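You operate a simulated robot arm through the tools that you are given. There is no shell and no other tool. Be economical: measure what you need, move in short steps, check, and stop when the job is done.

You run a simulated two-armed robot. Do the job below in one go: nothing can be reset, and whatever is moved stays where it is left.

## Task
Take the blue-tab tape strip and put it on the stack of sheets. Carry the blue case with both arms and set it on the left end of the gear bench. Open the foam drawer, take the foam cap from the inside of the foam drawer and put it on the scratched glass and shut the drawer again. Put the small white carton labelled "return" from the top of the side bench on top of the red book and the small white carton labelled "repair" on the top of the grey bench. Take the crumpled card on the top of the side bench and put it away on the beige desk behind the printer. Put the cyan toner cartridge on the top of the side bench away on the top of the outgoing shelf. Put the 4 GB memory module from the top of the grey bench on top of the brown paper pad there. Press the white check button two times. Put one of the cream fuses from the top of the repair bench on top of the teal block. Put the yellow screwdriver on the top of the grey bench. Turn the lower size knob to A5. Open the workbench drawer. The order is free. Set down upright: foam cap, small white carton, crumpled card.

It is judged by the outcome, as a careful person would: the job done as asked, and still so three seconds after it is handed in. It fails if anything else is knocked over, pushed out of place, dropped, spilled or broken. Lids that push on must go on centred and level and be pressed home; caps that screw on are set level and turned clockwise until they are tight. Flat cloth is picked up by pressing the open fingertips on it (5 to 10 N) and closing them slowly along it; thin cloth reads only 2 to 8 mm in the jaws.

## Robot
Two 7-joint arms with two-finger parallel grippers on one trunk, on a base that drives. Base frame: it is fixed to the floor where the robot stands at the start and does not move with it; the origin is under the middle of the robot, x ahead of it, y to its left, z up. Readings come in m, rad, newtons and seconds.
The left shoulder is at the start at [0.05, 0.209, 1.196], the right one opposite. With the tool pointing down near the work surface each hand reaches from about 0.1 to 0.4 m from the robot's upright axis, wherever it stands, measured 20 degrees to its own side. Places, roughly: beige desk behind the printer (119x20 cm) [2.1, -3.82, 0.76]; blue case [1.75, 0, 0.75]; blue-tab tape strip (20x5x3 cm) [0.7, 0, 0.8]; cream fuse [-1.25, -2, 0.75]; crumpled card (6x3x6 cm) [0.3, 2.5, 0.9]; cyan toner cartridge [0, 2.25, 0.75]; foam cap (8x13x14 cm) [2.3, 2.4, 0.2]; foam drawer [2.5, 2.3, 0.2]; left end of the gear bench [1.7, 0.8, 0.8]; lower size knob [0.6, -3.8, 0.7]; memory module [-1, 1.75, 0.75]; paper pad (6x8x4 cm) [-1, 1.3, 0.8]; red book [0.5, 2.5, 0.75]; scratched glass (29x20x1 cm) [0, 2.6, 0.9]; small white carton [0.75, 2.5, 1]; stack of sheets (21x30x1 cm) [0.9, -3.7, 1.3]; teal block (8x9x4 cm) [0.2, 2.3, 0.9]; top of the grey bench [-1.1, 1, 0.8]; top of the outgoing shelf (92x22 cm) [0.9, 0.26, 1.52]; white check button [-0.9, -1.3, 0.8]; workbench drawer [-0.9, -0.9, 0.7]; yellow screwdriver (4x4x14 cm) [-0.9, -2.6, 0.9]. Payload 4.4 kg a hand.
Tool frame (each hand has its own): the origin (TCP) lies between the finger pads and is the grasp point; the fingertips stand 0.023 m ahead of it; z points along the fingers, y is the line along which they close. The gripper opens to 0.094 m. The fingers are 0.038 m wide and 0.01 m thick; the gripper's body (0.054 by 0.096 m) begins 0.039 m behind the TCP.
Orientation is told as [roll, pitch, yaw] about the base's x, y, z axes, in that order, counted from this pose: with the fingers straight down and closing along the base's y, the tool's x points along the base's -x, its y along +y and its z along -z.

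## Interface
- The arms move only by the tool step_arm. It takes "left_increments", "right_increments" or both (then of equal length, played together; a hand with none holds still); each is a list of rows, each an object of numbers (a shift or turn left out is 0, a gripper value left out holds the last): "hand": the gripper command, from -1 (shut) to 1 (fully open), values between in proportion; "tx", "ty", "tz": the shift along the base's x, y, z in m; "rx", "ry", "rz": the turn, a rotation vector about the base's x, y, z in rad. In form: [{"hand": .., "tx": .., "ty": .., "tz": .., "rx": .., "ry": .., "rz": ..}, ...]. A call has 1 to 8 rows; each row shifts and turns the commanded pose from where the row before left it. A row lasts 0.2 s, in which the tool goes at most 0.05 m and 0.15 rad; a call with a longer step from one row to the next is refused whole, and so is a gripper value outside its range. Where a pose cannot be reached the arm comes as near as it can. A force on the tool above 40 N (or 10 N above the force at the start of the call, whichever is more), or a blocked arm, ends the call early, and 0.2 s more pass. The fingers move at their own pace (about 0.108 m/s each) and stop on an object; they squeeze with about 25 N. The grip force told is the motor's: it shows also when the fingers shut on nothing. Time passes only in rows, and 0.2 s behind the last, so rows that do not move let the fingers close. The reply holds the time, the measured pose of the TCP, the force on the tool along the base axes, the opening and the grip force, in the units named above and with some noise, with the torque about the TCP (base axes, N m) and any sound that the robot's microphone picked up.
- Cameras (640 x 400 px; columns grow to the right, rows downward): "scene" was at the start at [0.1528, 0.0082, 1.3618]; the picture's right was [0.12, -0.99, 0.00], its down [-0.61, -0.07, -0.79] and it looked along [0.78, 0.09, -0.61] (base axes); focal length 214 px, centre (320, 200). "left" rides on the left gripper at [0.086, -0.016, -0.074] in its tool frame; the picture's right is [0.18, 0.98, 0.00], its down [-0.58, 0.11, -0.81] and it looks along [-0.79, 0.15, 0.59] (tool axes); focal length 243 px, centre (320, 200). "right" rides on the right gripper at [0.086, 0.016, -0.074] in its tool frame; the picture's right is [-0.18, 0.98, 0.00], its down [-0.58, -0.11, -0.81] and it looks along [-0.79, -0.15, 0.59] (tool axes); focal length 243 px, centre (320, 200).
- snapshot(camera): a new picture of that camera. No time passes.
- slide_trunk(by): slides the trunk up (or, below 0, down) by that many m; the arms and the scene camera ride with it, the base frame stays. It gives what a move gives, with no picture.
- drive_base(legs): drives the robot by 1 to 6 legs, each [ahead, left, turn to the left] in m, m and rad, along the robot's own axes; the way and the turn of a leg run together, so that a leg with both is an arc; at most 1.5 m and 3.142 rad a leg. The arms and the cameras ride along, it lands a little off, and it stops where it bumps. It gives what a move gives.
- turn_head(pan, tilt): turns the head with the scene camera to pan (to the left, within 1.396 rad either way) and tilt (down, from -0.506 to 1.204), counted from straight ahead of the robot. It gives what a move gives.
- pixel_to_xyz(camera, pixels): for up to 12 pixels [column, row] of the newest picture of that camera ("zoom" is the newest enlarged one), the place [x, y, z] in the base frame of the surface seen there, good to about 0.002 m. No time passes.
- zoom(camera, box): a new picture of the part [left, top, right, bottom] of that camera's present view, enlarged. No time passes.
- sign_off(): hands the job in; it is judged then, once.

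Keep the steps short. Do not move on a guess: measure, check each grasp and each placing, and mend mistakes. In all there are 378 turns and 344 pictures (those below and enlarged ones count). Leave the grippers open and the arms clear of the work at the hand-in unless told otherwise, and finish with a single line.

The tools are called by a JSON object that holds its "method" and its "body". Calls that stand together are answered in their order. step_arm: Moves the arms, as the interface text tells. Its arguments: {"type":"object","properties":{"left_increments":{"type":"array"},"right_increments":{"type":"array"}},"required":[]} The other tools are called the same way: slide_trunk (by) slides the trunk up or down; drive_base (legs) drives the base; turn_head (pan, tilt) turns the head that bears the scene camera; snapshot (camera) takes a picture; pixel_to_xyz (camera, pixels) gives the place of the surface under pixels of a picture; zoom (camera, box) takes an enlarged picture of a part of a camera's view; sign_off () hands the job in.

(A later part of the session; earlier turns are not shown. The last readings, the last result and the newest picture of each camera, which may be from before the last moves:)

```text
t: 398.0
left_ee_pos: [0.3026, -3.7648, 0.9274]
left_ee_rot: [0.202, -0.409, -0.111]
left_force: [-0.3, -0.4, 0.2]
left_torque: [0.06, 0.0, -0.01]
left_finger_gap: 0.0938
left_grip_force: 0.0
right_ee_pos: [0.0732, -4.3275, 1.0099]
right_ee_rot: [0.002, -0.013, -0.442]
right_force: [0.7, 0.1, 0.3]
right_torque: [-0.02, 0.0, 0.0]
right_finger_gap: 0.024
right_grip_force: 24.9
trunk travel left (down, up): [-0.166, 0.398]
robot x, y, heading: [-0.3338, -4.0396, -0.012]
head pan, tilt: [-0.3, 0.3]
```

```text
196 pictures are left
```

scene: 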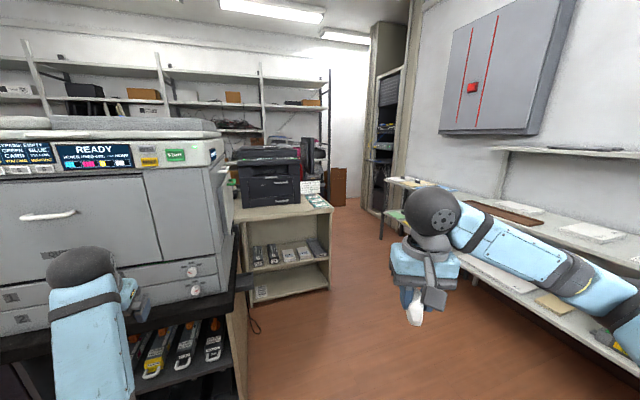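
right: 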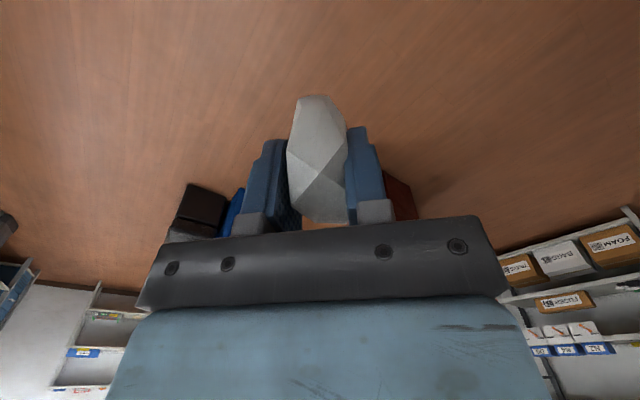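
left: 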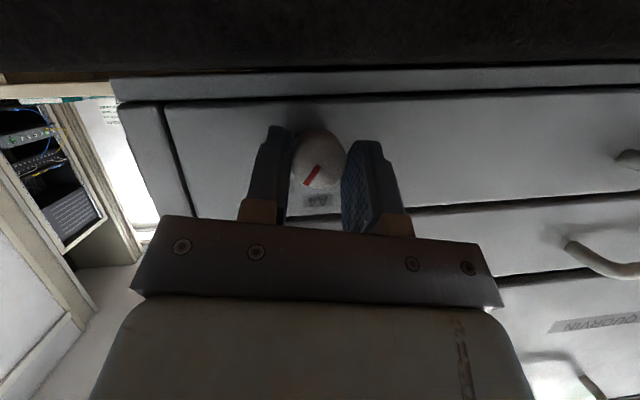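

Raise the trunk, finish levelling the left hand, then drive around the printer's −y side to see the beige desk.

{"method": "slide_trunk", "body": {"by": 0.12}}

{"method": "step_arm", "body": {"left_increments": [{"ry": 0.14, "tx": -0.03}, {"ry": 0.14, "tx": -0.03}, {"ry": 0.12, "tx": -0.03}, {"rx": -0.1, "tz": 0.03}, {"rx": -0.1, "tz": 0.03}]}}

{"method": "drive_base", "body": {"legs": [[0, -0.8, 0], [1.2, 0, 0]]}}

{"method": "turn_head", "body": {"pan": 0.5, "tilt": 0.45}}

{"method": "snapshot", "body": {"camera": "scene"}}

```text
t: 399.5
left_ee_pos: [0.3024, -3.7653, 1.0474]
left_ee_rot: [0.204, -0.407, -0.111]
left_force: [-0.3, -0.7, -0.3]
left_torque: [-0.03, -0.02, -0.01]
left_finger_gap: 0.0943
left_grip_force: 0.1
right_ee_pos: [0.0731, -4.3263, 1.1292]
right_ee_rot: [0.002, -0.01, -0.441]
right_force: [-0.7, -0.3, -0.2]
right_torque: [0.02, 0.01, 0.01]
right_finger_gap: 0.0238
right_grip_force: 25.9
trunk travel left (down, up): [-0.286, 0.278]
robot x, y, heading: [-0.3278, -4.039, -0.016]
head pan, tilt: [-0.3, 0.3]
```

```text
t: 400.7
left_ee_pos: [0.3325, -3.6736, 0.9835]
left_ee_rot: [-0.034, -0.028, -0.09]
left_force: [-0.3, 0.3, -0.6]
left_torque: [0.01, -0.01, 0.0]
left_finger_gap: 0.0936
left_grip_force: 0.1
left hand out of reach, approached as far as the arm can: row 1, 2, 3, 4, 5
right_ee_pos: [0.0726, -4.3266, 1.128]
right_ee_rot: [0.002, -0.014, -0.441]
right_force: [0.1, -0.9, -0.8]
right_torque: [0.0, -0.03, 0.0]
right_finger_gap: 0.0235
right_grip_force: 24.5
trunk travel left (down, up): [-0.286, 0.278]
robot x, y, heading: [-0.3296, -4.036, -0.011]
head pan, tilt: [-0.3, 0.3]
```

```text
t: 413.9
left_ee_pos: [1.531, -4.4868, 0.9848]
left_ee_rot: [-0.032, -0.029, -0.073]
left_force: [2.7, -10.7, 0.8]
left_torque: [0.47, 0.08, 0.04]
left_finger_gap: 0.0897
left_grip_force: 0.0
right_ee_pos: [1.2819, -5.1444, 1.1291]
right_ee_rot: [0.004, -0.011, -0.424]
right_force: [0.6, -0.4, -0.5]
right_torque: [0.0, 0.0, 0.03]
right_finger_gap: 0.0214
right_grip_force: 24.7
trunk travel left (down, up): [-0.286, 0.278]
robot x, y, heading: [0.8737, -4.8602, 0.004]
head pan, tilt: [-0.3, 0.3]
```

```text
t: 415.1
left_ee_pos: [1.5315, -4.4849, 0.9845]
left_ee_rot: [-0.03, -0.029, -0.071]
left_force: [-0.4, -12.8, -3.3]
left_torque: [0.34, -0.1, 0.22]
left_finger_gap: 0.0885
left_grip_force: 0.1
right_ee_pos: [1.2819, -5.1438, 1.1306]
right_ee_rot: [0.004, -0.011, -0.425]
right_force: [-0.3, -0.1, 0.3]
right_torque: [0.0, 0.02, 0.01]
right_finger_gap: 0.0213
right_grip_force: 24.8
trunk travel left (down, up): [-0.286, 0.278]
robot x, y, heading: [0.8747, -4.8583, 0.0]
head pan, tilt: [0.499, 0.45]
```

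```text
195 pictures are left
```

scene: 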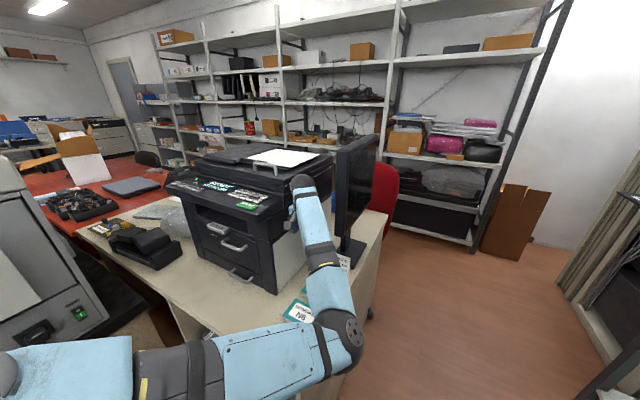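

The left hand has run against something on the desk (12 N). Pull it away to −y at once and look.

{"method": "step_arm", "body": {"left_increments": [{"ty": -0.03}, {"ty": -0.04, "tz": 0.01}, {"ty": -0.04, "tz": 0.02}]}}

{"method": "snapshot", "body": {"camera": "scene"}}

{"method": "snapshot", "body": {"camera": "left"}}

```text
t: 415.8
left_ee_pos: [1.5647, -4.5354, 0.9842]
left_ee_rot: [-0.018, -0.041, -0.04]
left_force: [0.7, 0.2, 0.0]
left_torque: [0.0, 0.01, -0.03]
left_finger_gap: 0.0941
left_grip_force: 0.0
left hand out of reach, approached as far as the arm can: row 1, 2, 3
right_ee_pos: [1.2822, -5.1406, 1.1303]
right_ee_rot: [0.002, -0.011, -0.424]
right_force: [-0.1, 1.0, 0.1]
right_torque: [-0.02, -0.05, 0.01]
right_finger_gap: 0.021
right_grip_force: 25.0
trunk travel left (down, up): [-0.286, 0.278]
robot x, y, heading: [0.8765, -4.8576, 0.003]
head pan, tilt: [0.499, 0.45]
stopped in row 3 (left hand): the force on the tool passed its limit at 59 N (the readings are from after the stop); the commanded pose is now the measured one
```

```text
194 pictures are left
```

scene: 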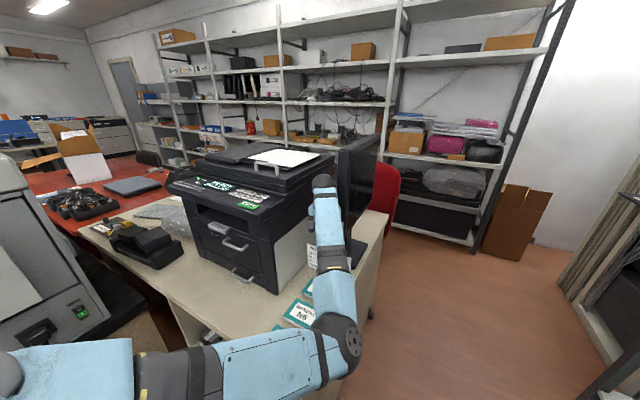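

```text
193 pictures are left
```

left: 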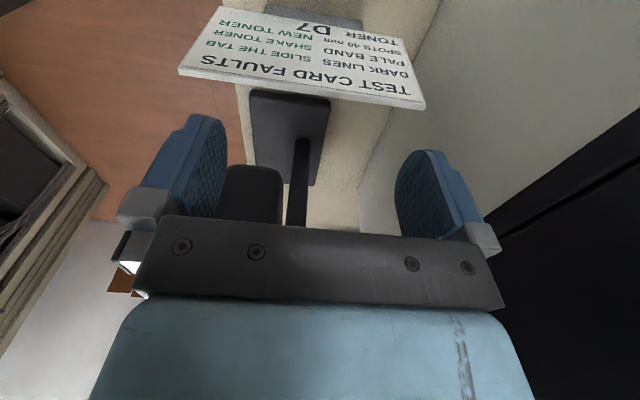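

The hand is between the black printer and the monitor. Go straight up with the trunk.

{"method": "slide_trunk", "body": {"by": 0.27}}

{"method": "snapshot", "body": {"camera": "scene"}}

{"method": "snapshot", "body": {"camera": "left"}}

```text
t: 418.6
left_ee_pos: [1.5652, -4.5374, 1.2539]
left_ee_rot: [-0.018, -0.041, -0.04]
left_force: [-0.8, -0.2, 0.5]
left_torque: [0.01, -0.01, -0.01]
left_finger_gap: 0.0941
left_grip_force: 0.0
right_ee_pos: [1.281, -5.1419, 1.3995]
right_ee_rot: [0.002, -0.011, -0.425]
right_force: [0.3, -0.3, 0.1]
right_torque: [0.03, 0.02, -0.03]
right_finger_gap: 0.0206
right_grip_force: 25.3
trunk travel left (down, up): [-0.556, 0.008]
robot x, y, heading: [0.8743, -4.86, 0.002]
head pan, tilt: [0.499, 0.45]
```

```text
192 pictures are left
```

scene: 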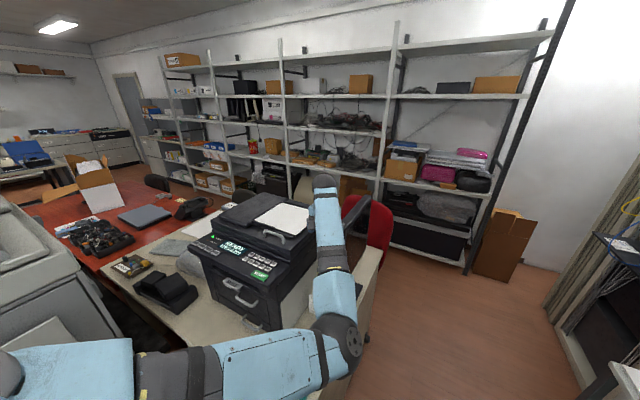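

```text
191 pictures are left
```

left: 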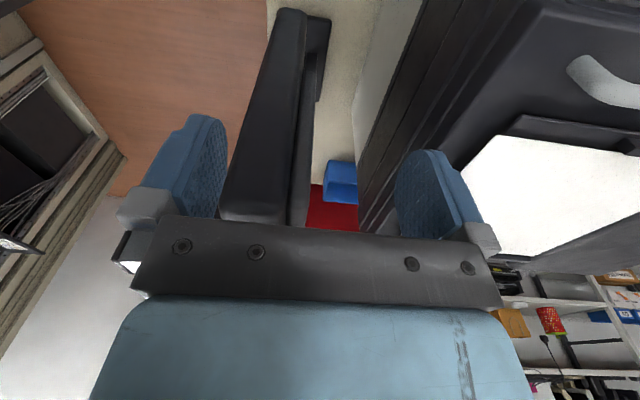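

Clear above. Now measure the desk, printer, and monitor.

{"method": "pixel_to_xyz", "body": {"camera": "scene", "pixels": [[370, 260], [352, 215], [350, 250], [285, 290], [270, 335], [300, 262], [190, 225], [130, 290], [380, 235], [210, 215], [250, 205], [370, 285]]}}

{"method": "zoom", "body": {"camera": "scene", "box": [180, 160, 420, 350]}}

{"method": "pixel_to_xyz", "body": {"camera": "left", "pixels": [[290, 20], [240, 190], [320, 30], [290, 200], [340, 100], [345, 30], [315, 200], [500, 180], [440, 100], [340, 180]]}}

```text
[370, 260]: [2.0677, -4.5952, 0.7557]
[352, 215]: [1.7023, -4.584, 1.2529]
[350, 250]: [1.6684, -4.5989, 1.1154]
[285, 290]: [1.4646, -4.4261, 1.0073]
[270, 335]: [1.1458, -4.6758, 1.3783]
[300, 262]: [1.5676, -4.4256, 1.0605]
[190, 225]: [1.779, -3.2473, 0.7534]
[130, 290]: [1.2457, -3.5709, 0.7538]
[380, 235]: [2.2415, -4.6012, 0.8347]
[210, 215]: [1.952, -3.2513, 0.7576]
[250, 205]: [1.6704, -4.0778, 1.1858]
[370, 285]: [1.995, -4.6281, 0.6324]
```

```text
2.11 times, centred on (300, 255) of scene
```

zoom: 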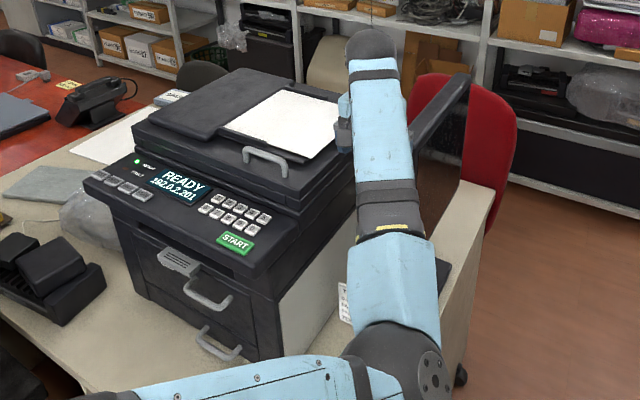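

```text
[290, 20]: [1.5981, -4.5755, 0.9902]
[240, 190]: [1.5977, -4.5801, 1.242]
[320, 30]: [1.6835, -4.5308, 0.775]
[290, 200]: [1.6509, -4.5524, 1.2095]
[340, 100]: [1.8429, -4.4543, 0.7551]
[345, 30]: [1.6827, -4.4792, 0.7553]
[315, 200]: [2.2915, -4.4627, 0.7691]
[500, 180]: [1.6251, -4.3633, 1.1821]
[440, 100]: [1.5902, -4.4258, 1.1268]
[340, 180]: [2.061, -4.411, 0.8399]
```

The beige top (z 0.756) runs x≈1.2–2.2, y −4.6…−3.2; the free strip behind the printer is x≈2.0–2.2. Back off to see the monitor and the far side without my arm in the way.

{"method": "drive_base", "body": {"legs": [[-0.45, 0, 0]]}}

{"method": "turn_head", "body": {"pan": 0.25, "tilt": 0.35}}

{"method": "snapshot", "body": {"camera": "scene"}}

{"method": "zoom", "body": {"camera": "scene", "box": [230, 130, 430, 280]}}

```text
t: 421.2
left_ee_pos: [1.1308, -4.5429, 1.2539]
left_ee_rot: [-0.018, -0.039, -0.05]
left_force: [1.2, 0.4, 0.2]
left_torque: [0.02, -0.01, 0.02]
left_finger_gap: 0.094
left_grip_force: 0.1
right_ee_pos: [0.8433, -5.1455, 1.3991]
right_ee_rot: [0.003, -0.01, -0.433]
right_force: [-0.6, 0.1, 0.8]
right_torque: [-0.04, 0.02, -0.01]
right_finger_gap: 0.0204
right_grip_force: 25.2
trunk travel left (down, up): [-0.556, 0.008]
robot x, y, heading: [0.4373, -4.8576, -0.008]
head pan, tilt: [0.499, 0.45]
```

```text
t: 422.0
left_ee_pos: [1.1283, -4.5429, 1.2557]
left_ee_rot: [-0.017, -0.04, -0.048]
left_force: [-1.0, 0.1, -0.3]
left_torque: [0.0, 0.0, 0.0]
left_finger_gap: 0.0939
left_grip_force: 0.0
right_ee_pos: [0.8419, -5.1458, 1.3998]
right_ee_rot: [0.002, -0.014, -0.434]
right_force: [-0.1, -0.2, 0.1]
right_torque: [0.0, 0.01, 0.02]
right_finger_gap: 0.0201
right_grip_force: 24.8
trunk travel left (down, up): [-0.556, 0.008]
robot x, y, heading: [0.4354, -4.8617, -0.008]
head pan, tilt: [0.25, 0.351]
```

```text
189 pictures are left
```

scene: 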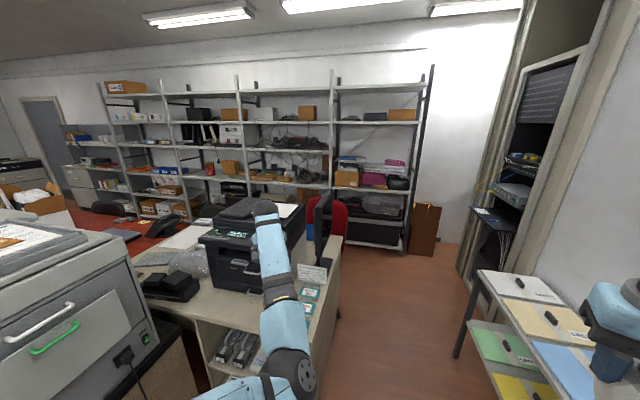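

```text
2.67 times, centred on (330, 205) of scene
```

zoom: 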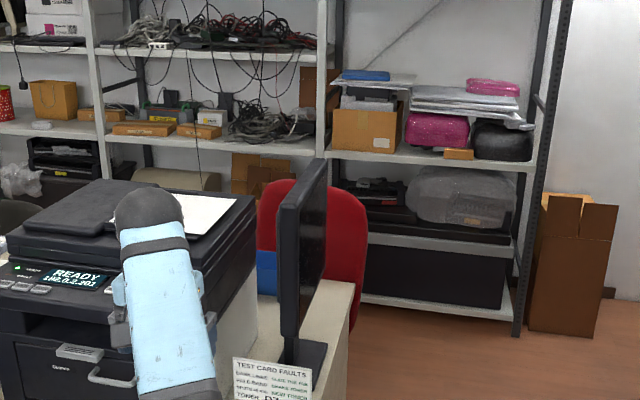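

The floor beyond is clear. First pull the left hand back toward me so it won't sweep the monitor, and check the card.

{"method": "step_arm", "body": {"left_increments": [{"tz": 0.04, "tx": -0.02}, {"tz": 0.03, "tx": -0.04}, {"tx": -0.045}, {"tx": -0.045}, {"tx": -0.045}, {"tx": -0.045}, {"ty": -0.03}, {"ty": -0.03}]}}

{"method": "snapshot", "body": {"camera": "right"}}

```text
t: 423.8
left_ee_pos: [1.0448, -4.4527, 1.2351]
left_ee_rot: [0.001, -0.064, -0.024]
left_force: [-0.6, -0.4, 0.1]
left_torque: [-0.01, 0.0, -0.04]
left_finger_gap: 0.0941
left_grip_force: 0.0
left hand out of reach, approached as far as the arm can: row 1, 2, 3, 4, 5, 6, 7, 8
right_ee_pos: [0.8423, -5.1452, 1.3994]
right_ee_rot: [0.003, -0.011, -0.433]
right_force: [0.7, -0.3, 0.2]
right_torque: [-0.02, 0.03, 0.0]
right_finger_gap: 0.0196
right_grip_force: 25.0
trunk travel left (down, up): [-0.556, 0.008]
robot x, y, heading: [0.4355, -4.8606, -0.007]
head pan, tilt: [0.25, 0.351]
```

```text
187 pictures are left
```

right: 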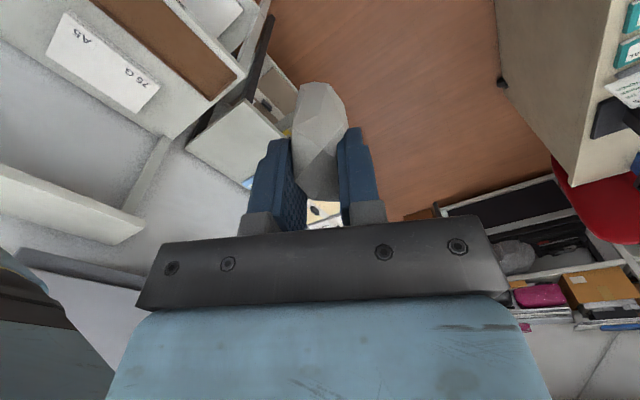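

The card is being squeezed out sideways. Limit the squeeze by commanding a gap of ~0.019 instead of fully shut.

{"method": "step_arm", "body": {"right_increments": [{"hand": -0.6}, {}]}}

{"method": "pixel_to_xyz", "body": {"camera": "scene", "pixels": [[245, 320], [215, 310], [310, 310], [330, 280], [520, 290], [550, 320], [500, 280], [290, 300]]}}

```text
t: 424.4
left_ee_pos: [1.0439, -4.452, 1.2329]
left_ee_rot: [0.005, -0.058, -0.025]
left_force: [-0.5, 0.3, 0.0]
left_torque: [0.0, 0.01, 0.02]
left_finger_gap: 0.094
left_grip_force: 0.0
right_ee_pos: [0.8418, -5.146, 1.4002]
right_ee_rot: [0.001, -0.011, -0.433]
right_force: [0.6, -0.2, -0.1]
right_torque: [0.0, -0.03, 0.01]
right_finger_gap: 0.0203
right_grip_force: 25.3
trunk travel left (down, up): [-0.556, 0.008]
robot x, y, heading: [0.4383, -4.8609, -0.008]
head pan, tilt: [0.25, 0.351]
```

```text
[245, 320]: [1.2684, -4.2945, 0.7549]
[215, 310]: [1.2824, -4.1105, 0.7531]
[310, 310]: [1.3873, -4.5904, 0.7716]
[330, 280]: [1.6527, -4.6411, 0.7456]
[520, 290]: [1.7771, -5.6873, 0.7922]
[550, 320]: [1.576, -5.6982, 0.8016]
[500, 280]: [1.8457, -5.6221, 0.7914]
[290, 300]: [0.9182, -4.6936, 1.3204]
```

I need the left arm out of its folded posture first: tip its tool inward (−y) while pulling back, as worked for the right arm.

{"method": "step_arm", "body": {"left_increments": [{"rx": -0.14}, {"rx": -0.14}, {"rx": -0.14, "tx": -0.02}, {"rx": -0.14, "tx": -0.03}, {"rx": -0.14, "tx": -0.045}, {"tx": -0.045}, {"tx": -0.045}, {"tx": -0.045}]}}

{"method": "step_arm", "body": {"left_increments": [{"tx": -0.04, "tz": 0.02}, {"tx": -0.04, "tz": 0.02}, {"rx": 0.14, "tz": 0.02}, {"rx": 0.14, "tz": 0.02}, {"rx": 0.14}, {"rx": 0.14}, {"rx": 0.14}]}}

{"method": "snapshot", "body": {"camera": "right"}}

```text
t: 426.2
left_ee_pos: [0.8413, -4.4485, 1.199]
left_ee_rot: [-0.719, -0.065, -0.015]
left_force: [0.4, 1.1, -0.4]
left_torque: [0.0, -0.01, -0.03]
left_finger_gap: 0.0938
left_grip_force: 0.1
left hand out of reach, approached as far as the arm can: row 1, 2, 3
right_ee_pos: [0.8412, -5.1452, 1.4007]
right_ee_rot: [0.002, -0.013, -0.432]
right_force: [-0.6, 0.5, 0.6]
right_torque: [-0.01, -0.02, 0.02]
right_finger_gap: 0.0208
right_grip_force: 2.3
trunk travel left (down, up): [-0.556, 0.008]
robot x, y, heading: [0.4358, -4.8611, -0.008]
head pan, tilt: [0.25, 0.351]
```

```text
t: 427.8
left_ee_pos: [0.7549, -4.4432, 1.2734]
left_ee_rot: [-0.026, -0.025, -0.032]
left_force: [-0.1, -0.2, -0.4]
left_torque: [0.01, -0.02, 0.01]
left_finger_gap: 0.0941
left_grip_force: 0.0
right_ee_pos: [0.8411, -5.1449, 1.3998]
right_ee_rot: [0.001, -0.011, -0.432]
right_force: [-0.1, -1.0, -0.6]
right_torque: [0.01, 0.03, 0.02]
right_finger_gap: 0.0207
right_grip_force: 11.9
trunk travel left (down, up): [-0.556, 0.008]
robot x, y, heading: [0.4353, -4.8605, -0.006]
head pan, tilt: [0.25, 0.351]
```

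```text
186 pictures are left
```

right: 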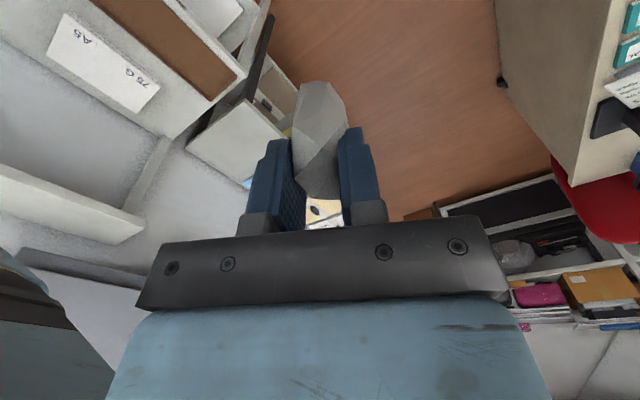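

Left arm is fine again, and with the limited squeeze the card sits stable. I raise the left hand, turn to face +y, and strafe along the desk's end with both hands above the monitor.

{"method": "step_arm", "body": {"left_increments": [{"tz": 0.045}, {"tz": 0.045}, {"tz": 0.045}, {"tz": 0.045}]}}

{"method": "drive_base", "body": {"legs": [[0, -0.1, 0], [0, 0, 1.57]]}}

{"method": "drive_base", "body": {"legs": [[0, -1.3, 0]]}}

{"method": "turn_head", "body": {"pan": -0.3, "tilt": 0.7}}

{"method": "snapshot", "body": {"camera": "scene"}}

```text
t: 428.4
left_ee_pos: [0.7236, -4.4395, 1.3002]
left_ee_rot: [-0.055, 0.196, -0.017]
left_force: [-0.3, -0.4, -0.8]
left_torque: [0.04, 0.01, -0.06]
left_finger_gap: 0.094
left_grip_force: 0.2
right_ee_pos: [0.841, -5.1464, 1.3994]
right_ee_rot: [0.0, -0.01, -0.434]
right_force: [-0.4, 0.1, 0.1]
right_torque: [-0.02, 0.02, 0.02]
right_finger_gap: 0.0212
right_grip_force: 3.4
trunk travel left (down, up): [-0.556, 0.008]
robot x, y, heading: [0.4357, -4.8588, -0.003]
head pan, tilt: [0.25, 0.351]
stopped in row 3 (left hand): the arm was blocked; the commanded pose is now the measured one
```

```text
t: 433.9
left_ee_pos: [0.0105, -4.681, 1.3006]
left_ee_rot: [-0.058, 0.189, 1.577]
left_force: [-0.6, -0.9, -0.1]
left_torque: [0.03, -0.02, -0.01]
left_finger_gap: 0.0941
left_grip_force: 0.2
right_ee_pos: [0.714, -4.546, 1.4]
right_ee_rot: [0.001, -0.011, 1.161]
right_force: [0.8, -0.4, -0.2]
right_torque: [-0.01, -0.02, -0.01]
right_finger_gap: 0.0199
right_grip_force: 1.5
trunk travel left (down, up): [-0.556, 0.008]
robot x, y, heading: [0.4352, -4.9593, 1.586]
head pan, tilt: [0.25, 0.351]
```

```text
t: 440.5
left_ee_pos: [0.708, -4.6806, 1.3004]
left_ee_rot: [-0.056, 0.194, 1.597]
left_force: [0.6, -0.5, -1.0]
left_torque: [0.0, 0.04, 0.02]
left_finger_gap: 0.094
left_grip_force: 0.1
right_ee_pos: [1.4082, -4.5316, 1.3992]
right_ee_rot: [0.002, -0.01, 1.178]
right_force: [0.5, -0.3, -0.9]
right_torque: [0.0, 0.05, -0.04]
right_finger_gap: 0.0179
right_grip_force: 24.7
trunk travel left (down, up): [-0.556, 0.008]
robot x, y, heading: [1.1375, -4.946, 1.608]
head pan, tilt: [0.25, 0.351]
stopped in leg 1: the robot was blocked; the commanded pose is now the measured one
```

```text
t: 441.4
left_ee_pos: [0.7052, -4.6787, 1.3003]
left_ee_rot: [-0.057, 0.193, 1.596]
left_force: [-0.3, 0.7, -0.2]
left_torque: [0.02, 0.03, 0.03]
left_finger_gap: 0.0942
left_grip_force: 0.1
right_ee_pos: [1.4053, -4.5312, 1.3999]
right_ee_rot: [0.002, -0.01, 1.18]
right_force: [0.2, 0.6, 0.7]
right_torque: [0.0, 0.0, -0.02]
right_finger_gap: 0.0175
right_grip_force: 25.4
trunk travel left (down, up): [-0.556, 0.008]
robot x, y, heading: [1.1351, -4.9471, 1.606]
head pan, tilt: [-0.3, 0.7]
```

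```text
185 pictures are left
```

scene: 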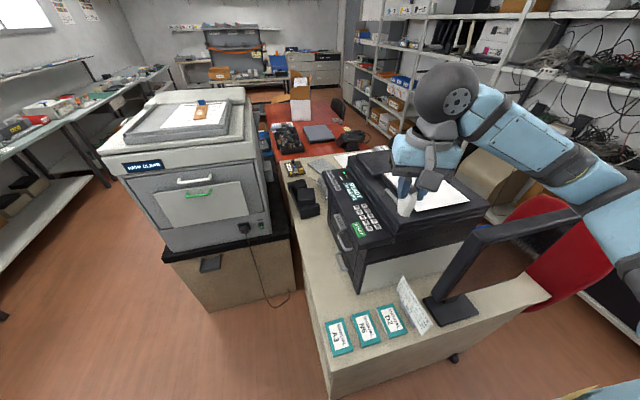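

The strafe was blocked (desk foot, probably), and the card is slowly sliding down out of the fingers. I'll set it down on the near end of the beige desk to regrip. Measure the free spot.

{"method": "pixel_to_xyz", "body": {"camera": "scene", "pixels": [[325, 270], [335, 295], [350, 300], [340, 335], [365, 328], [395, 320], [405, 205], [404, 214], [360, 285], [300, 225], [465, 305], [500, 290]]}}

{"method": "zoom", "body": {"camera": "scene", "box": [270, 150, 530, 370]}}

```text
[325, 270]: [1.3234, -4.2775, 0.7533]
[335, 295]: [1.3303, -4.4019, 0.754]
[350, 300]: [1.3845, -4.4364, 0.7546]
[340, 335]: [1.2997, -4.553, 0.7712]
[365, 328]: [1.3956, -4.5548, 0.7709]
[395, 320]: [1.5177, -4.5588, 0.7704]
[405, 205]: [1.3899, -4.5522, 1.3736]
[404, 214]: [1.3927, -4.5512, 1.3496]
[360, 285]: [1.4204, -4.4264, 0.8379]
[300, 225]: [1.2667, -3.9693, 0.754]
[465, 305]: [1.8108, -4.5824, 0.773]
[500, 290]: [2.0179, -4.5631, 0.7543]
```

```text
1.82 times, centred on (400, 260) of scene
```

zoom: 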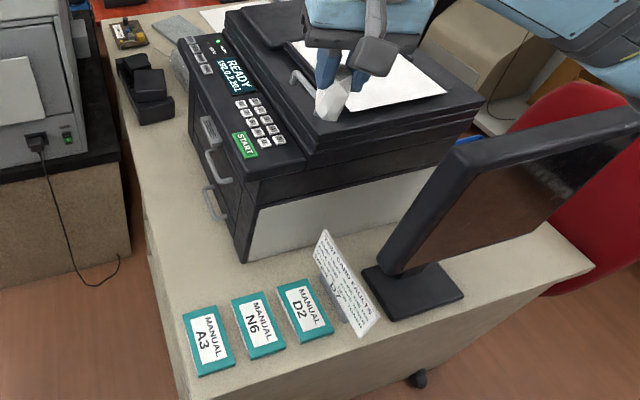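

Reaching there from here would sweep the monitor with my forearm. I come at it from the left front instead: robot to (0.79, −4.75), heading 0.92.

{"method": "drive_base", "body": {"legs": [[-0.05, 0.35, 0], [0.25, 0, 0], [0, 0, -0.69]]}}

{"method": "turn_head", "body": {"pan": -0.1, "tilt": 0.7}}

{"method": "snapshot", "body": {"camera": "scene"}}

```text
t: 448.4
left_ee_pos: [0.6124, -4.2748, 1.3004]
left_ee_rot: [-0.056, 0.194, 0.907]
left_force: [0.0, -0.4, -0.5]
left_torque: [-0.03, -0.01, -0.03]
left_finger_gap: 0.0939
left_grip_force: 0.1
right_ee_pos: [1.247, -4.6057, 1.3994]
right_ee_rot: [0.003, -0.011, 0.491]
right_force: [-0.4, 0.3, 0.1]
right_torque: [-0.01, 0.0, 0.01]
right_finger_gap: 0.0195
right_grip_force: 0.9
trunk travel left (down, up): [-0.556, 0.008]
robot x, y, heading: [0.7728, -4.7559, 0.916]
head pan, tilt: [-0.3, 0.7]
```

```text
t: 449.1
left_ee_pos: [0.6121, -4.2756, 1.3003]
left_ee_rot: [-0.056, 0.194, 0.91]
left_force: [0.4, 0.3, 0.4]
left_torque: [-0.01, -0.02, -0.03]
left_finger_gap: 0.0939
left_grip_force: 0.0
right_ee_pos: [1.2482, -4.6055, 1.4006]
right_ee_rot: [0.002, -0.009, 0.491]
right_force: [-0.1, -0.7, -0.5]
right_torque: [0.02, -0.02, 0.01]
right_finger_gap: 0.0199
right_grip_force: 1.1
trunk travel left (down, up): [-0.556, 0.008]
robot x, y, heading: [0.774, -4.7532, 0.915]
head pan, tilt: [-0.099, 0.7]
```

```text
183 pictures are left
```

scene: 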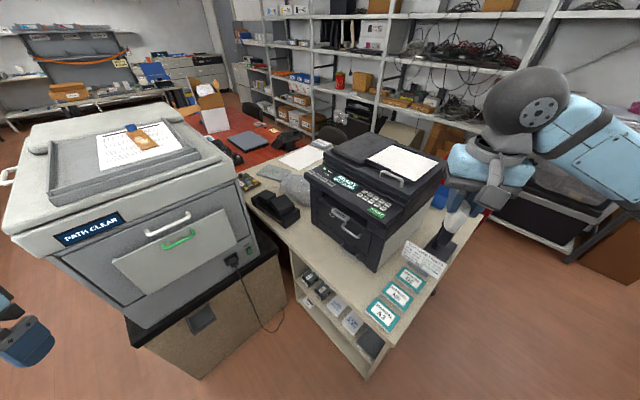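

Lower the trunk 0.4 and move the card over the free spot (1.32, −4.40).

{"method": "slide_trunk", "body": {"by": -0.38}}

{"method": "step_arm", "body": {"right_increments": [{"tx": 0.012, "ty": 0.035}, {"tx": 0.012, "ty": 0.035}, {"tx": 0.012, "ty": 0.035}, {"tx": 0.012, "ty": 0.035}, {"tx": 0.012, "ty": 0.035}, {"tx": 0.01, "ty": 0.03}, {}]}}

{"method": "snapshot", "body": {"camera": "scene"}}

{"method": "snapshot", "body": {"camera": "right"}}

```text
t: 452.8
left_ee_pos: [0.612, -4.2739, 0.9197]
left_ee_rot: [-0.057, 0.194, 0.907]
left_force: [-0.2, -0.5, 0.8]
left_torque: [-0.01, 0.02, -0.03]
left_finger_gap: 0.0939
left_grip_force: 0.0
right_ee_pos: [1.2474, -4.6066, 1.0206]
right_ee_rot: [0.002, -0.01, 0.489]
right_force: [0.0, 0.4, 0.0]
right_torque: [0.0, 0.01, 0.02]
right_finger_gap: 0.0195
right_grip_force: 1.0
trunk travel left (down, up): [-0.176, 0.388]
robot x, y, heading: [0.7755, -4.7567, 0.92]
head pan, tilt: [-0.099, 0.7]
```

```text
t: 454.4
left_ee_pos: [0.6115, -4.2762, 0.9201]
left_ee_rot: [-0.055, 0.195, 0.907]
left_force: [-0.3, 0.1, 0.0]
left_torque: [0.01, 0.0, 0.03]
left_finger_gap: 0.094
left_grip_force: 0.0
right_ee_pos: [1.3177, -4.3995, 1.018]
right_ee_rot: [0.0, -0.01, 0.491]
right_force: [0.0, 0.8, -0.1]
right_torque: [-0.03, -0.02, 0.03]
right_finger_gap: 0.0198
right_grip_force: 1.2
trunk travel left (down, up): [-0.176, 0.388]
robot x, y, heading: [0.7749, -4.7566, 0.918]
head pan, tilt: [-0.099, 0.7]
```

```text
182 pictures are left
```

scene: 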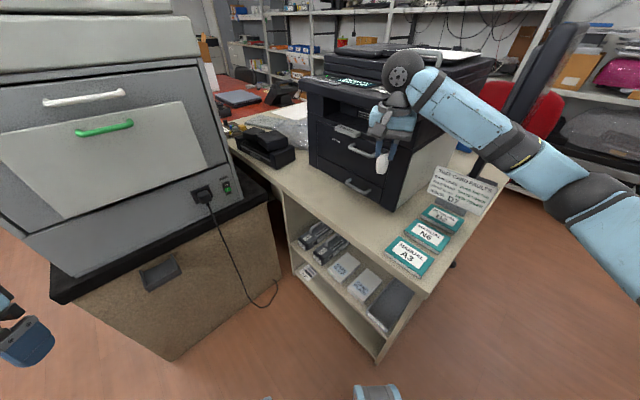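

```text
181 pictures are left
```

right: 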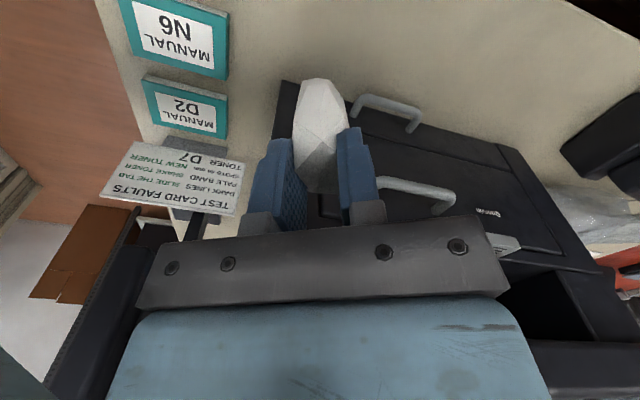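

Lower toward the desk and feel for contact.

{"method": "step_arm", "body": {"right_increments": [{"tz": -0.045}, {"tz": -0.045}, {"tz": -0.045}, {"tz": -0.03}, {"tz": -0.01}, {"tz": -0.01}, {}]}}

{"method": "zoom", "body": {"camera": "scene", "box": [320, 90, 460, 240]}}

```text
t: 456.0
left_ee_pos: [0.6118, -4.2742, 0.9203]
left_ee_rot: [-0.057, 0.192, 0.908]
left_force: [0.4, -0.9, 0.1]
left_torque: [-0.01, 0.01, 0.0]
left_finger_gap: 0.094
left_grip_force: 0.0
right_ee_pos: [1.3175, -4.4028, 0.8351]
right_ee_rot: [0.001, -0.011, 0.491]
right_force: [0.6, -0.2, -0.4]
right_torque: [0.0, -0.02, -0.01]
right_finger_gap: 0.0198
right_grip_force: 1.4
trunk travel left (down, up): [-0.176, 0.388]
robot x, y, heading: [0.7755, -4.7583, 0.922]
head pan, tilt: [-0.099, 0.7]
```

```text
2.67 times, centred on (390, 165) of scene
```

zoom: 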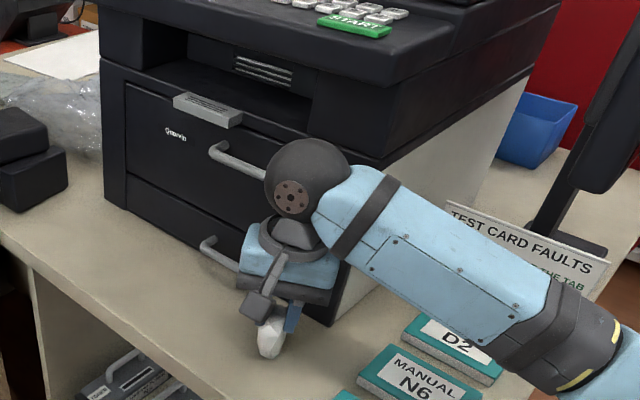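

{"method": "step_arm", "body": {"right_increments": [{"tz": -0.008}, {"tz": -0.006}, {"tz": -0.005}, {"tz": -0.004}, {}]}}

{"method": "snapshot", "body": {"camera": "right"}}

```text
t: 457.2
left_ee_pos: [0.6128, -4.2749, 0.9209]
left_ee_rot: [-0.057, 0.193, 0.906]
left_force: [-0.4, 0.2, 0.4]
left_torque: [0.0, -0.03, 0.01]
left_finger_gap: 0.0941
left_grip_force: 0.0
right_ee_pos: [1.3176, -4.4011, 0.8127]
right_ee_rot: [0.003, -0.012, 0.488]
right_force: [0.8, -1.2, 1.0]
right_torque: [-0.02, -0.02, 0.03]
right_finger_gap: 0.0197
right_grip_force: 11.0
trunk travel left (down, up): [-0.176, 0.388]
robot x, y, heading: [0.7769, -4.7544, 0.914]
head pan, tilt: [-0.099, 0.7]
```

```text
179 pictures are left
```

right: 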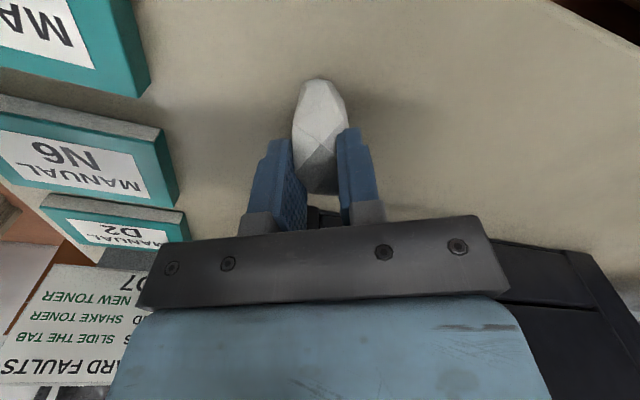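

{"method": "step_arm", "body": {"right_increments": [{"tz": -0.004}, {"tz": -0.004}, {"tz": -0.003}, {"tz": -0.003}, {}]}}

{"method": "zoom", "body": {"camera": "scene", "box": [340, 130, 440, 220]}}

```text
t: 458.4
left_ee_pos: [0.6105, -4.2741, 0.9204]
left_ee_rot: [-0.06, 0.19, 0.908]
left_force: [0.1, 0.5, 0.1]
left_torque: [0.01, -0.02, 0.0]
left_finger_gap: 0.0939
left_grip_force: 0.0
right_ee_pos: [1.3155, -4.4013, 0.8021]
right_ee_rot: [0.004, -0.015, 0.491]
right_force: [-0.3, -3.3, 27.2]
right_torque: [0.01, -0.03, 0.02]
right_finger_gap: 0.0228
right_grip_force: 25.1
trunk travel left (down, up): [-0.176, 0.388]
robot x, y, heading: [0.7773, -4.752, 0.919]
head pan, tilt: [-0.099, 0.7]
```

```text
4.44 times, centred on (390, 175) of scene
```

zoom: 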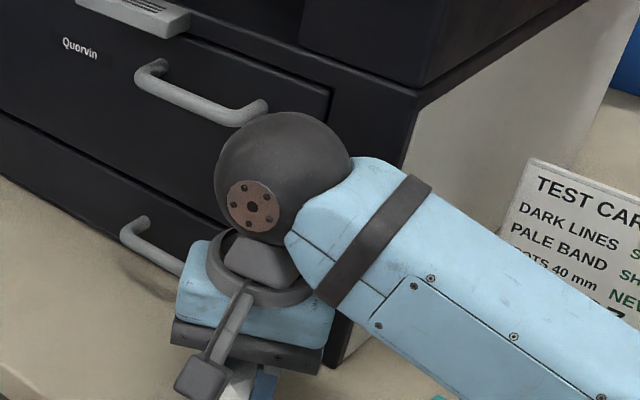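

On the desk. Open and rise a little to see it and regrip properly.

{"method": "step_arm", "body": {"right_increments": [{"tz": 0.002}, {"hand": 1}, {}, {"tz": 0.04}, {"tz": 0.045}, {"tz": 0.045}]}}

{"method": "snapshot", "body": {"camera": "right"}}

{"method": "zoom", "body": {"camera": "scene", "box": [330, 110, 470, 240]}}

```text
t: 459.8
left_ee_pos: [0.611, -4.2743, 0.921]
left_ee_rot: [-0.058, 0.191, 0.908]
left_force: [-0.8, 0.2, 0.1]
left_torque: [0.01, -0.01, 0.01]
left_finger_gap: 0.094
left_grip_force: 0.0
right_ee_pos: [1.3151, -4.4016, 0.9299]
right_ee_rot: [0.0, -0.01, 0.491]
right_force: [-1.3, -0.4, 0.3]
right_torque: [0.01, -0.01, 0.0]
right_finger_gap: 0.094
right_grip_force: 0.1
trunk travel left (down, up): [-0.176, 0.388]
robot x, y, heading: [0.7761, -4.7545, 0.917]
head pan, tilt: [-0.099, 0.7]
```

```text
177 pictures are left
```

right: 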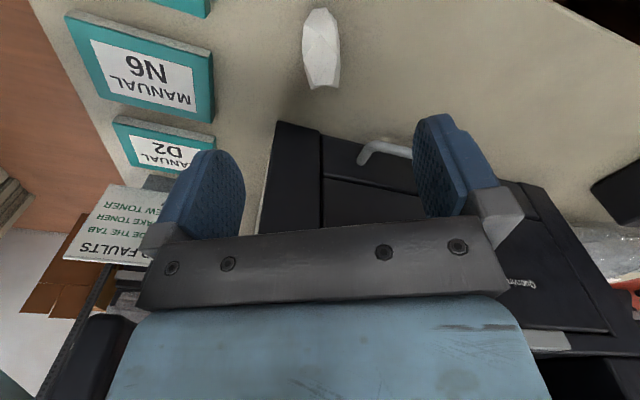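

```text
3.08 times, centred on (400, 175) of scene
```

zoom: 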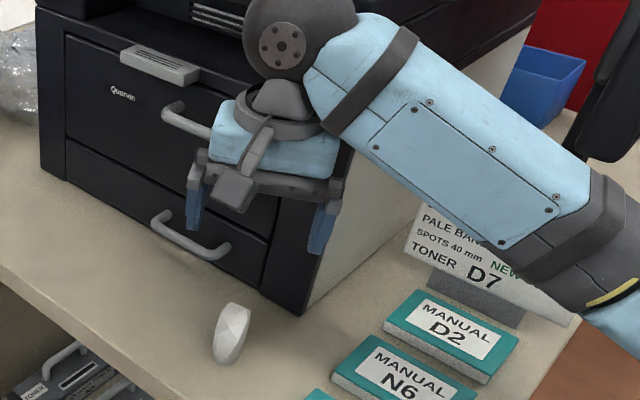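

{"method": "pixel_to_xyz", "body": {"camera": "right", "pixels": [[320, 14], [322, 40], [320, 80], [307, 45], [336, 45], [310, 75], [335, 75]]}}

{"method": "pixel_to_xyz", "body": {"camera": "zoom", "pixels": [[235, 305], [230, 320], [225, 355], [215, 335], [245, 325], [240, 345]]}}

```text
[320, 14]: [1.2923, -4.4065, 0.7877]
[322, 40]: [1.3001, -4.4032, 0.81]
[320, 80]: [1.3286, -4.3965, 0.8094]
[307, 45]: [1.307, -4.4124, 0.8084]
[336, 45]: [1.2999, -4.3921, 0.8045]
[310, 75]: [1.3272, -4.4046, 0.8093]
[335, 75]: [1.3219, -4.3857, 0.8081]
```

```text
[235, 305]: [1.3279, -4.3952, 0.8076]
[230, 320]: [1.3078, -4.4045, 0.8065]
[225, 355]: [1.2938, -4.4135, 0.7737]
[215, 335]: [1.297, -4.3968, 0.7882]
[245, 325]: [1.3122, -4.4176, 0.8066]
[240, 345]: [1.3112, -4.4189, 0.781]
```

Card stands, 56 mm tall, centre (1.313, −4.402), long axis roughly along x. Regrip centrally with yaw 0.25, TCP z 0.786.

{"method": "step_arm", "body": {"right_increments": [{"rz": -0.12, "tx": -0.002}, {"rz": -0.12}, {"tz": -0.045}, {"tz": -0.045}, {"tz": -0.04}, {"tz": -0.014}, {"hand": -1}, {}]}}

{"method": "step_arm", "body": {"right_increments": [{}, {}, {"tz": 0.03}, {"tz": 0.04}]}}

{"method": "snapshot", "body": {"camera": "right"}}

```text
t: 461.6
left_ee_pos: [0.6131, -4.2744, 0.9192]
left_ee_rot: [-0.058, 0.193, 0.909]
left_force: [0.1, 0.1, -0.2]
left_torque: [-0.05, 0.06, 0.02]
left_finger_gap: 0.0942
left_grip_force: 0.0
right_ee_pos: [1.3166, -4.4003, 0.7862]
right_ee_rot: [0.003, -0.011, 0.25]
right_force: [-0.5, 0.5, -1.3]
right_torque: [-0.01, -0.05, 0.0]
right_finger_gap: 0.026
right_grip_force: 25.0
trunk travel left (down, up): [-0.176, 0.388]
robot x, y, heading: [0.7737, -4.7543, 0.915]
head pan, tilt: [-0.099, 0.7]
```

```text
t: 462.6
left_ee_pos: [0.6121, -4.274, 0.9209]
left_ee_rot: [-0.055, 0.192, 0.908]
left_force: [-0.3, 0.0, -0.3]
left_torque: [0.03, 0.02, -0.01]
left_finger_gap: 0.0939
left_grip_force: 0.0
right_ee_pos: [1.315, -4.4012, 0.8559]
right_ee_rot: [0.001, -0.011, 0.249]
right_force: [0.3, 0.2, 0.4]
right_torque: [0.02, -0.01, 0.0]
right_finger_gap: 0.026
right_grip_force: 24.6
trunk travel left (down, up): [-0.176, 0.388]
robot x, y, heading: [0.7733, -4.7554, 0.918]
head pan, tilt: [-0.099, 0.7]
```

```text
175 pictures are left
```

right: 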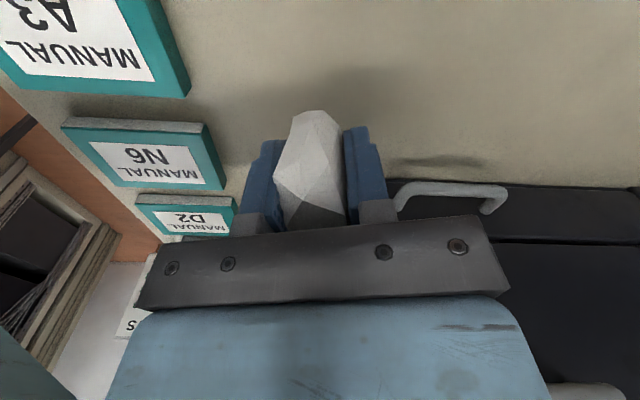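

Good central grip now (0.026). Look at the passage toward +x along the desk's end.

{"method": "turn_head", "body": {"pan": -0.85, "tilt": 0.45}}

{"method": "snapshot", "body": {"camera": "scene"}}

{"method": "pixel_to_xyz", "body": {"camera": "scene", "pixels": [[320, 300], [400, 250], [450, 230], [350, 240], [250, 200], [500, 150], [540, 200], [420, 180], [300, 250], [380, 210]]}}

```text
t: 463.7
left_ee_pos: [0.6119, -4.2743, 0.9209]
left_ee_rot: [-0.058, 0.194, 0.907]
left_force: [0.5, -0.8, -0.6]
left_torque: [0.0, 0.0, 0.03]
left_finger_gap: 0.094
left_grip_force: 0.0
right_ee_pos: [1.3145, -4.4011, 0.8544]
right_ee_rot: [0.002, -0.01, 0.249]
right_force: [0.5, -1.1, 0.9]
right_torque: [-0.01, -0.02, -0.02]
right_finger_gap: 0.0261
right_grip_force: 25.2
trunk travel left (down, up): [-0.176, 0.388]
robot x, y, heading: [0.7805, -4.7548, 0.919]
head pan, tilt: [-0.85, 0.45]
```

```text
174 pictures are left
```

scene: 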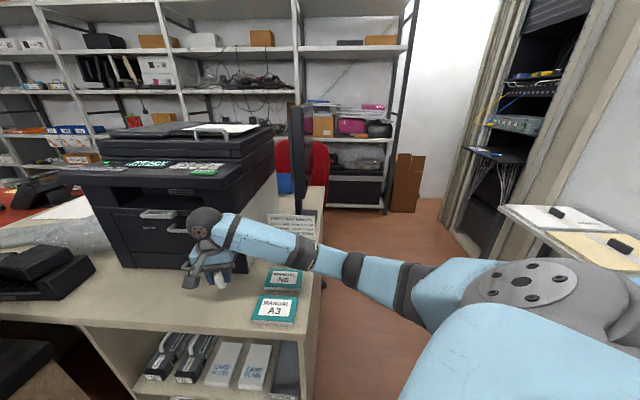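

```text
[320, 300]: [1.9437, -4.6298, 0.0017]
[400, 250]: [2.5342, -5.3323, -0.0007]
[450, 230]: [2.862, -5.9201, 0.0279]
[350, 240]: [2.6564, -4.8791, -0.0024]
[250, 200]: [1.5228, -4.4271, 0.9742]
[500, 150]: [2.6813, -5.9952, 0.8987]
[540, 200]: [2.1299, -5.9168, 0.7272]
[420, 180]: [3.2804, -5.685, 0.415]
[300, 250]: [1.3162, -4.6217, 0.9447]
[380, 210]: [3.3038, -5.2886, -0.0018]
```

Plenty of floor: y −4.65…−5.6 up to x≈3.3. Raise, back off, and drive round to the desk's far side.

{"method": "slide_trunk", "body": {"by": 0.37}}

{"method": "drive_base", "body": {"legs": [[-0.35, -0.15, 0], [0, 0, -0.92]]}}

{"method": "drive_base", "body": {"legs": [[1.3, 0, 0], [0.8, 0, 0], [0, 0, 1.2]]}}

{"method": "turn_head", "body": {"pan": 0.6, "tilt": 0.6}}

{"method": "snapshot", "body": {"camera": "scene"}}

```text
t: 467.3
left_ee_pos: [0.6118, -4.2744, 1.2912]
left_ee_rot: [-0.057, 0.193, 0.907]
left_force: [0.6, 0.3, 0.5]
left_torque: [-0.02, -0.05, -0.01]
left_finger_gap: 0.0939
left_grip_force: 0.1
right_ee_pos: [1.3143, -4.3997, 1.225]
right_ee_rot: [0.001, -0.011, 0.249]
right_force: [-0.5, 0.2, -0.7]
right_torque: [0.0, 0.04, 0.0]
right_finger_gap: 0.0259
right_grip_force: 24.9
trunk travel left (down, up): [-0.546, 0.018]
robot x, y, heading: [0.7756, -4.757, 0.916]
head pan, tilt: [-0.85, 0.45]
```

```text
t: 469.8
left_ee_pos: [0.5165, -4.6382, 1.2906]
left_ee_rot: [-0.057, 0.194, 0.913]
left_force: [0.2, 0.1, -0.1]
left_torque: [0.03, -0.04, 0.01]
left_finger_gap: 0.0939
left_grip_force: 0.1
right_ee_pos: [1.2204, -4.7616, 1.2265]
right_ee_rot: [0.004, -0.012, 0.255]
right_force: [0.0, -1.1, -0.3]
right_torque: [-0.02, 0.03, -0.01]
right_finger_gap: 0.026
right_grip_force: 24.8
trunk travel left (down, up): [-0.546, 0.018]
robot x, y, heading: [0.6844, -5.1165, 0.922]
head pan, tilt: [-0.85, 0.45]
stopped in leg 1: the robot was blocked; the commanded pose is now the measured one
```

```text
t: 472.9
left_ee_pos: [0.793, -4.2786, 1.2872]
left_ee_rot: [-0.058, 0.201, 0.898]
left_force: [-0.3, 1.4, -0.9]
left_torque: [-0.08, 0.04, 0.02]
left_finger_gap: 0.0941
left_grip_force: 0.0
right_ee_pos: [1.4941, -4.4138, 1.2205]
right_ee_rot: [-0.005, -0.005, 0.239]
right_force: [0.5, 1.7, -1.0]
right_torque: [-0.05, 0.03, -0.01]
right_finger_gap: 0.0256
right_grip_force: 25.8
trunk travel left (down, up): [-0.546, 0.018]
robot x, y, heading: [0.948, -4.7683, 0.905]
head pan, tilt: [-0.85, 0.45]
stopped in leg 1: the robot was blocked; the commanded pose is now the measured one
```

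```text
t: 474.5
left_ee_pos: [0.7884, -4.2861, 1.2893]
left_ee_rot: [-0.058, 0.194, 0.898]
left_force: [-0.5, -0.5, 0.3]
left_torque: [0.01, 0.01, 0.0]
left_finger_gap: 0.0942
left_grip_force: 0.0
right_ee_pos: [1.4906, -4.4199, 1.2255]
right_ee_rot: [0.001, -0.011, 0.24]
right_force: [-0.9, 0.8, 0.4]
right_torque: [-0.02, -0.01, -0.01]
right_finger_gap: 0.0256
right_grip_force: 24.9
trunk travel left (down, up): [-0.546, 0.018]
robot x, y, heading: [0.9453, -4.7702, 0.908]
head pan, tilt: [0.6, 0.6]
```

```text
173 pictures are left
```

scene: 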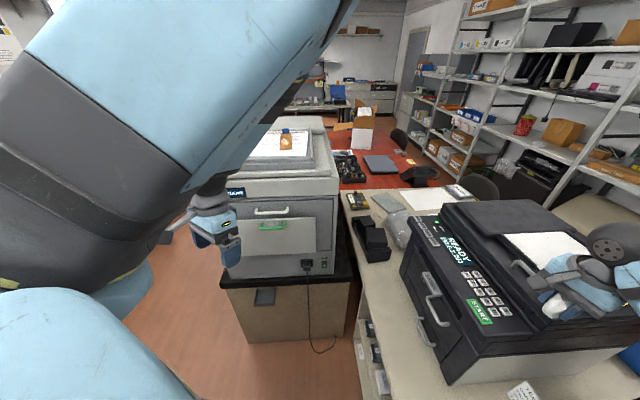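

The back-off was cut short, so the next leg ran the base up to the desk's front; nothing fell. Back off a little, then turn, one step at a time.

{"method": "drive_base", "body": {"legs": [[-0.3, 0, 0]]}}

{"method": "drive_base", "body": {"legs": [[0, 0, -0.9]]}}

{"method": "turn_head", "body": {"pan": 0, "tilt": 0.45}}

{"method": "snapshot", "body": {"camera": "scene"}}

```text
t: 476.5
left_ee_pos: [0.6004, -4.5254, 1.2908]
left_ee_rot: [-0.06, 0.193, 0.895]
left_force: [-0.2, 0.0, 0.2]
left_torque: [0.0, 0.0, 0.0]
left_finger_gap: 0.0942
left_grip_force: 0.1
right_ee_pos: [1.3021, -4.6617, 1.2245]
right_ee_rot: [0.001, -0.011, 0.235]
right_force: [-0.4, 0.3, 0.0]
right_torque: [-0.02, 0.02, 0.02]
right_finger_gap: 0.0258
right_grip_force: 24.7
trunk travel left (down, up): [-0.546, 0.018]
robot x, y, heading: [0.7565, -5.0126, 0.907]
head pan, tilt: [0.6, 0.6]
```

```text
t: 479.3
left_ee_pos: [1.0479, -4.5937, 1.29]
left_ee_rot: [-0.058, 0.192, -0.028]
left_force: [-0.5, -0.8, 0.2]
left_torque: [-0.01, 0.0, 0.02]
left_finger_gap: 0.0938
left_grip_force: 0.0
right_ee_pos: [1.3637, -5.2353, 1.225]
right_ee_rot: [0.0, -0.011, -0.687]
right_force: [0.5, 0.2, -0.5]
right_torque: [0.0, -0.01, -0.03]
right_finger_gap: 0.0258
right_grip_force: 24.5
trunk travel left (down, up): [-0.546, 0.018]
robot x, y, heading: [0.7553, -5.0108, -0.019]
head pan, tilt: [0.6, 0.6]
```

```text
t: 480.3
left_ee_pos: [1.0483, -4.5937, 1.2909]
left_ee_rot: [-0.059, 0.192, -0.028]
left_force: [-0.1, -1.0, 0.6]
left_torque: [-0.03, -0.01, 0.02]
left_finger_gap: 0.0939
left_grip_force: 0.0
right_ee_pos: [1.363, -5.2349, 1.2256]
right_ee_rot: [0.001, -0.011, -0.687]
right_force: [0.2, 0.6, 0.1]
right_torque: [0.05, 0.03, 0.02]
right_finger_gap: 0.0257
right_grip_force: 25.6
trunk travel left (down, up): [-0.546, 0.018]
robot x, y, heading: [0.7534, -5.0101, -0.015]
head pan, tilt: [0.0, 0.45]
```

```text
172 pictures are left
```

scene: 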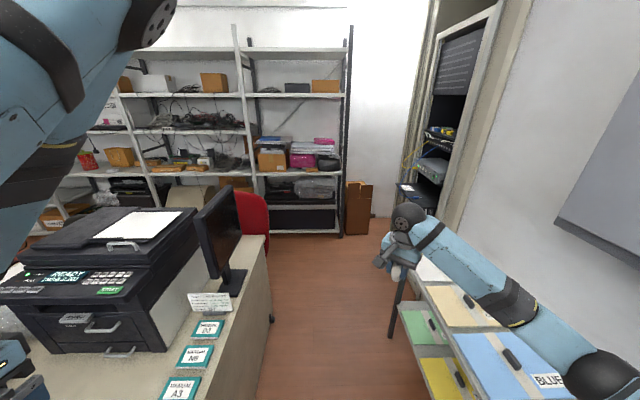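

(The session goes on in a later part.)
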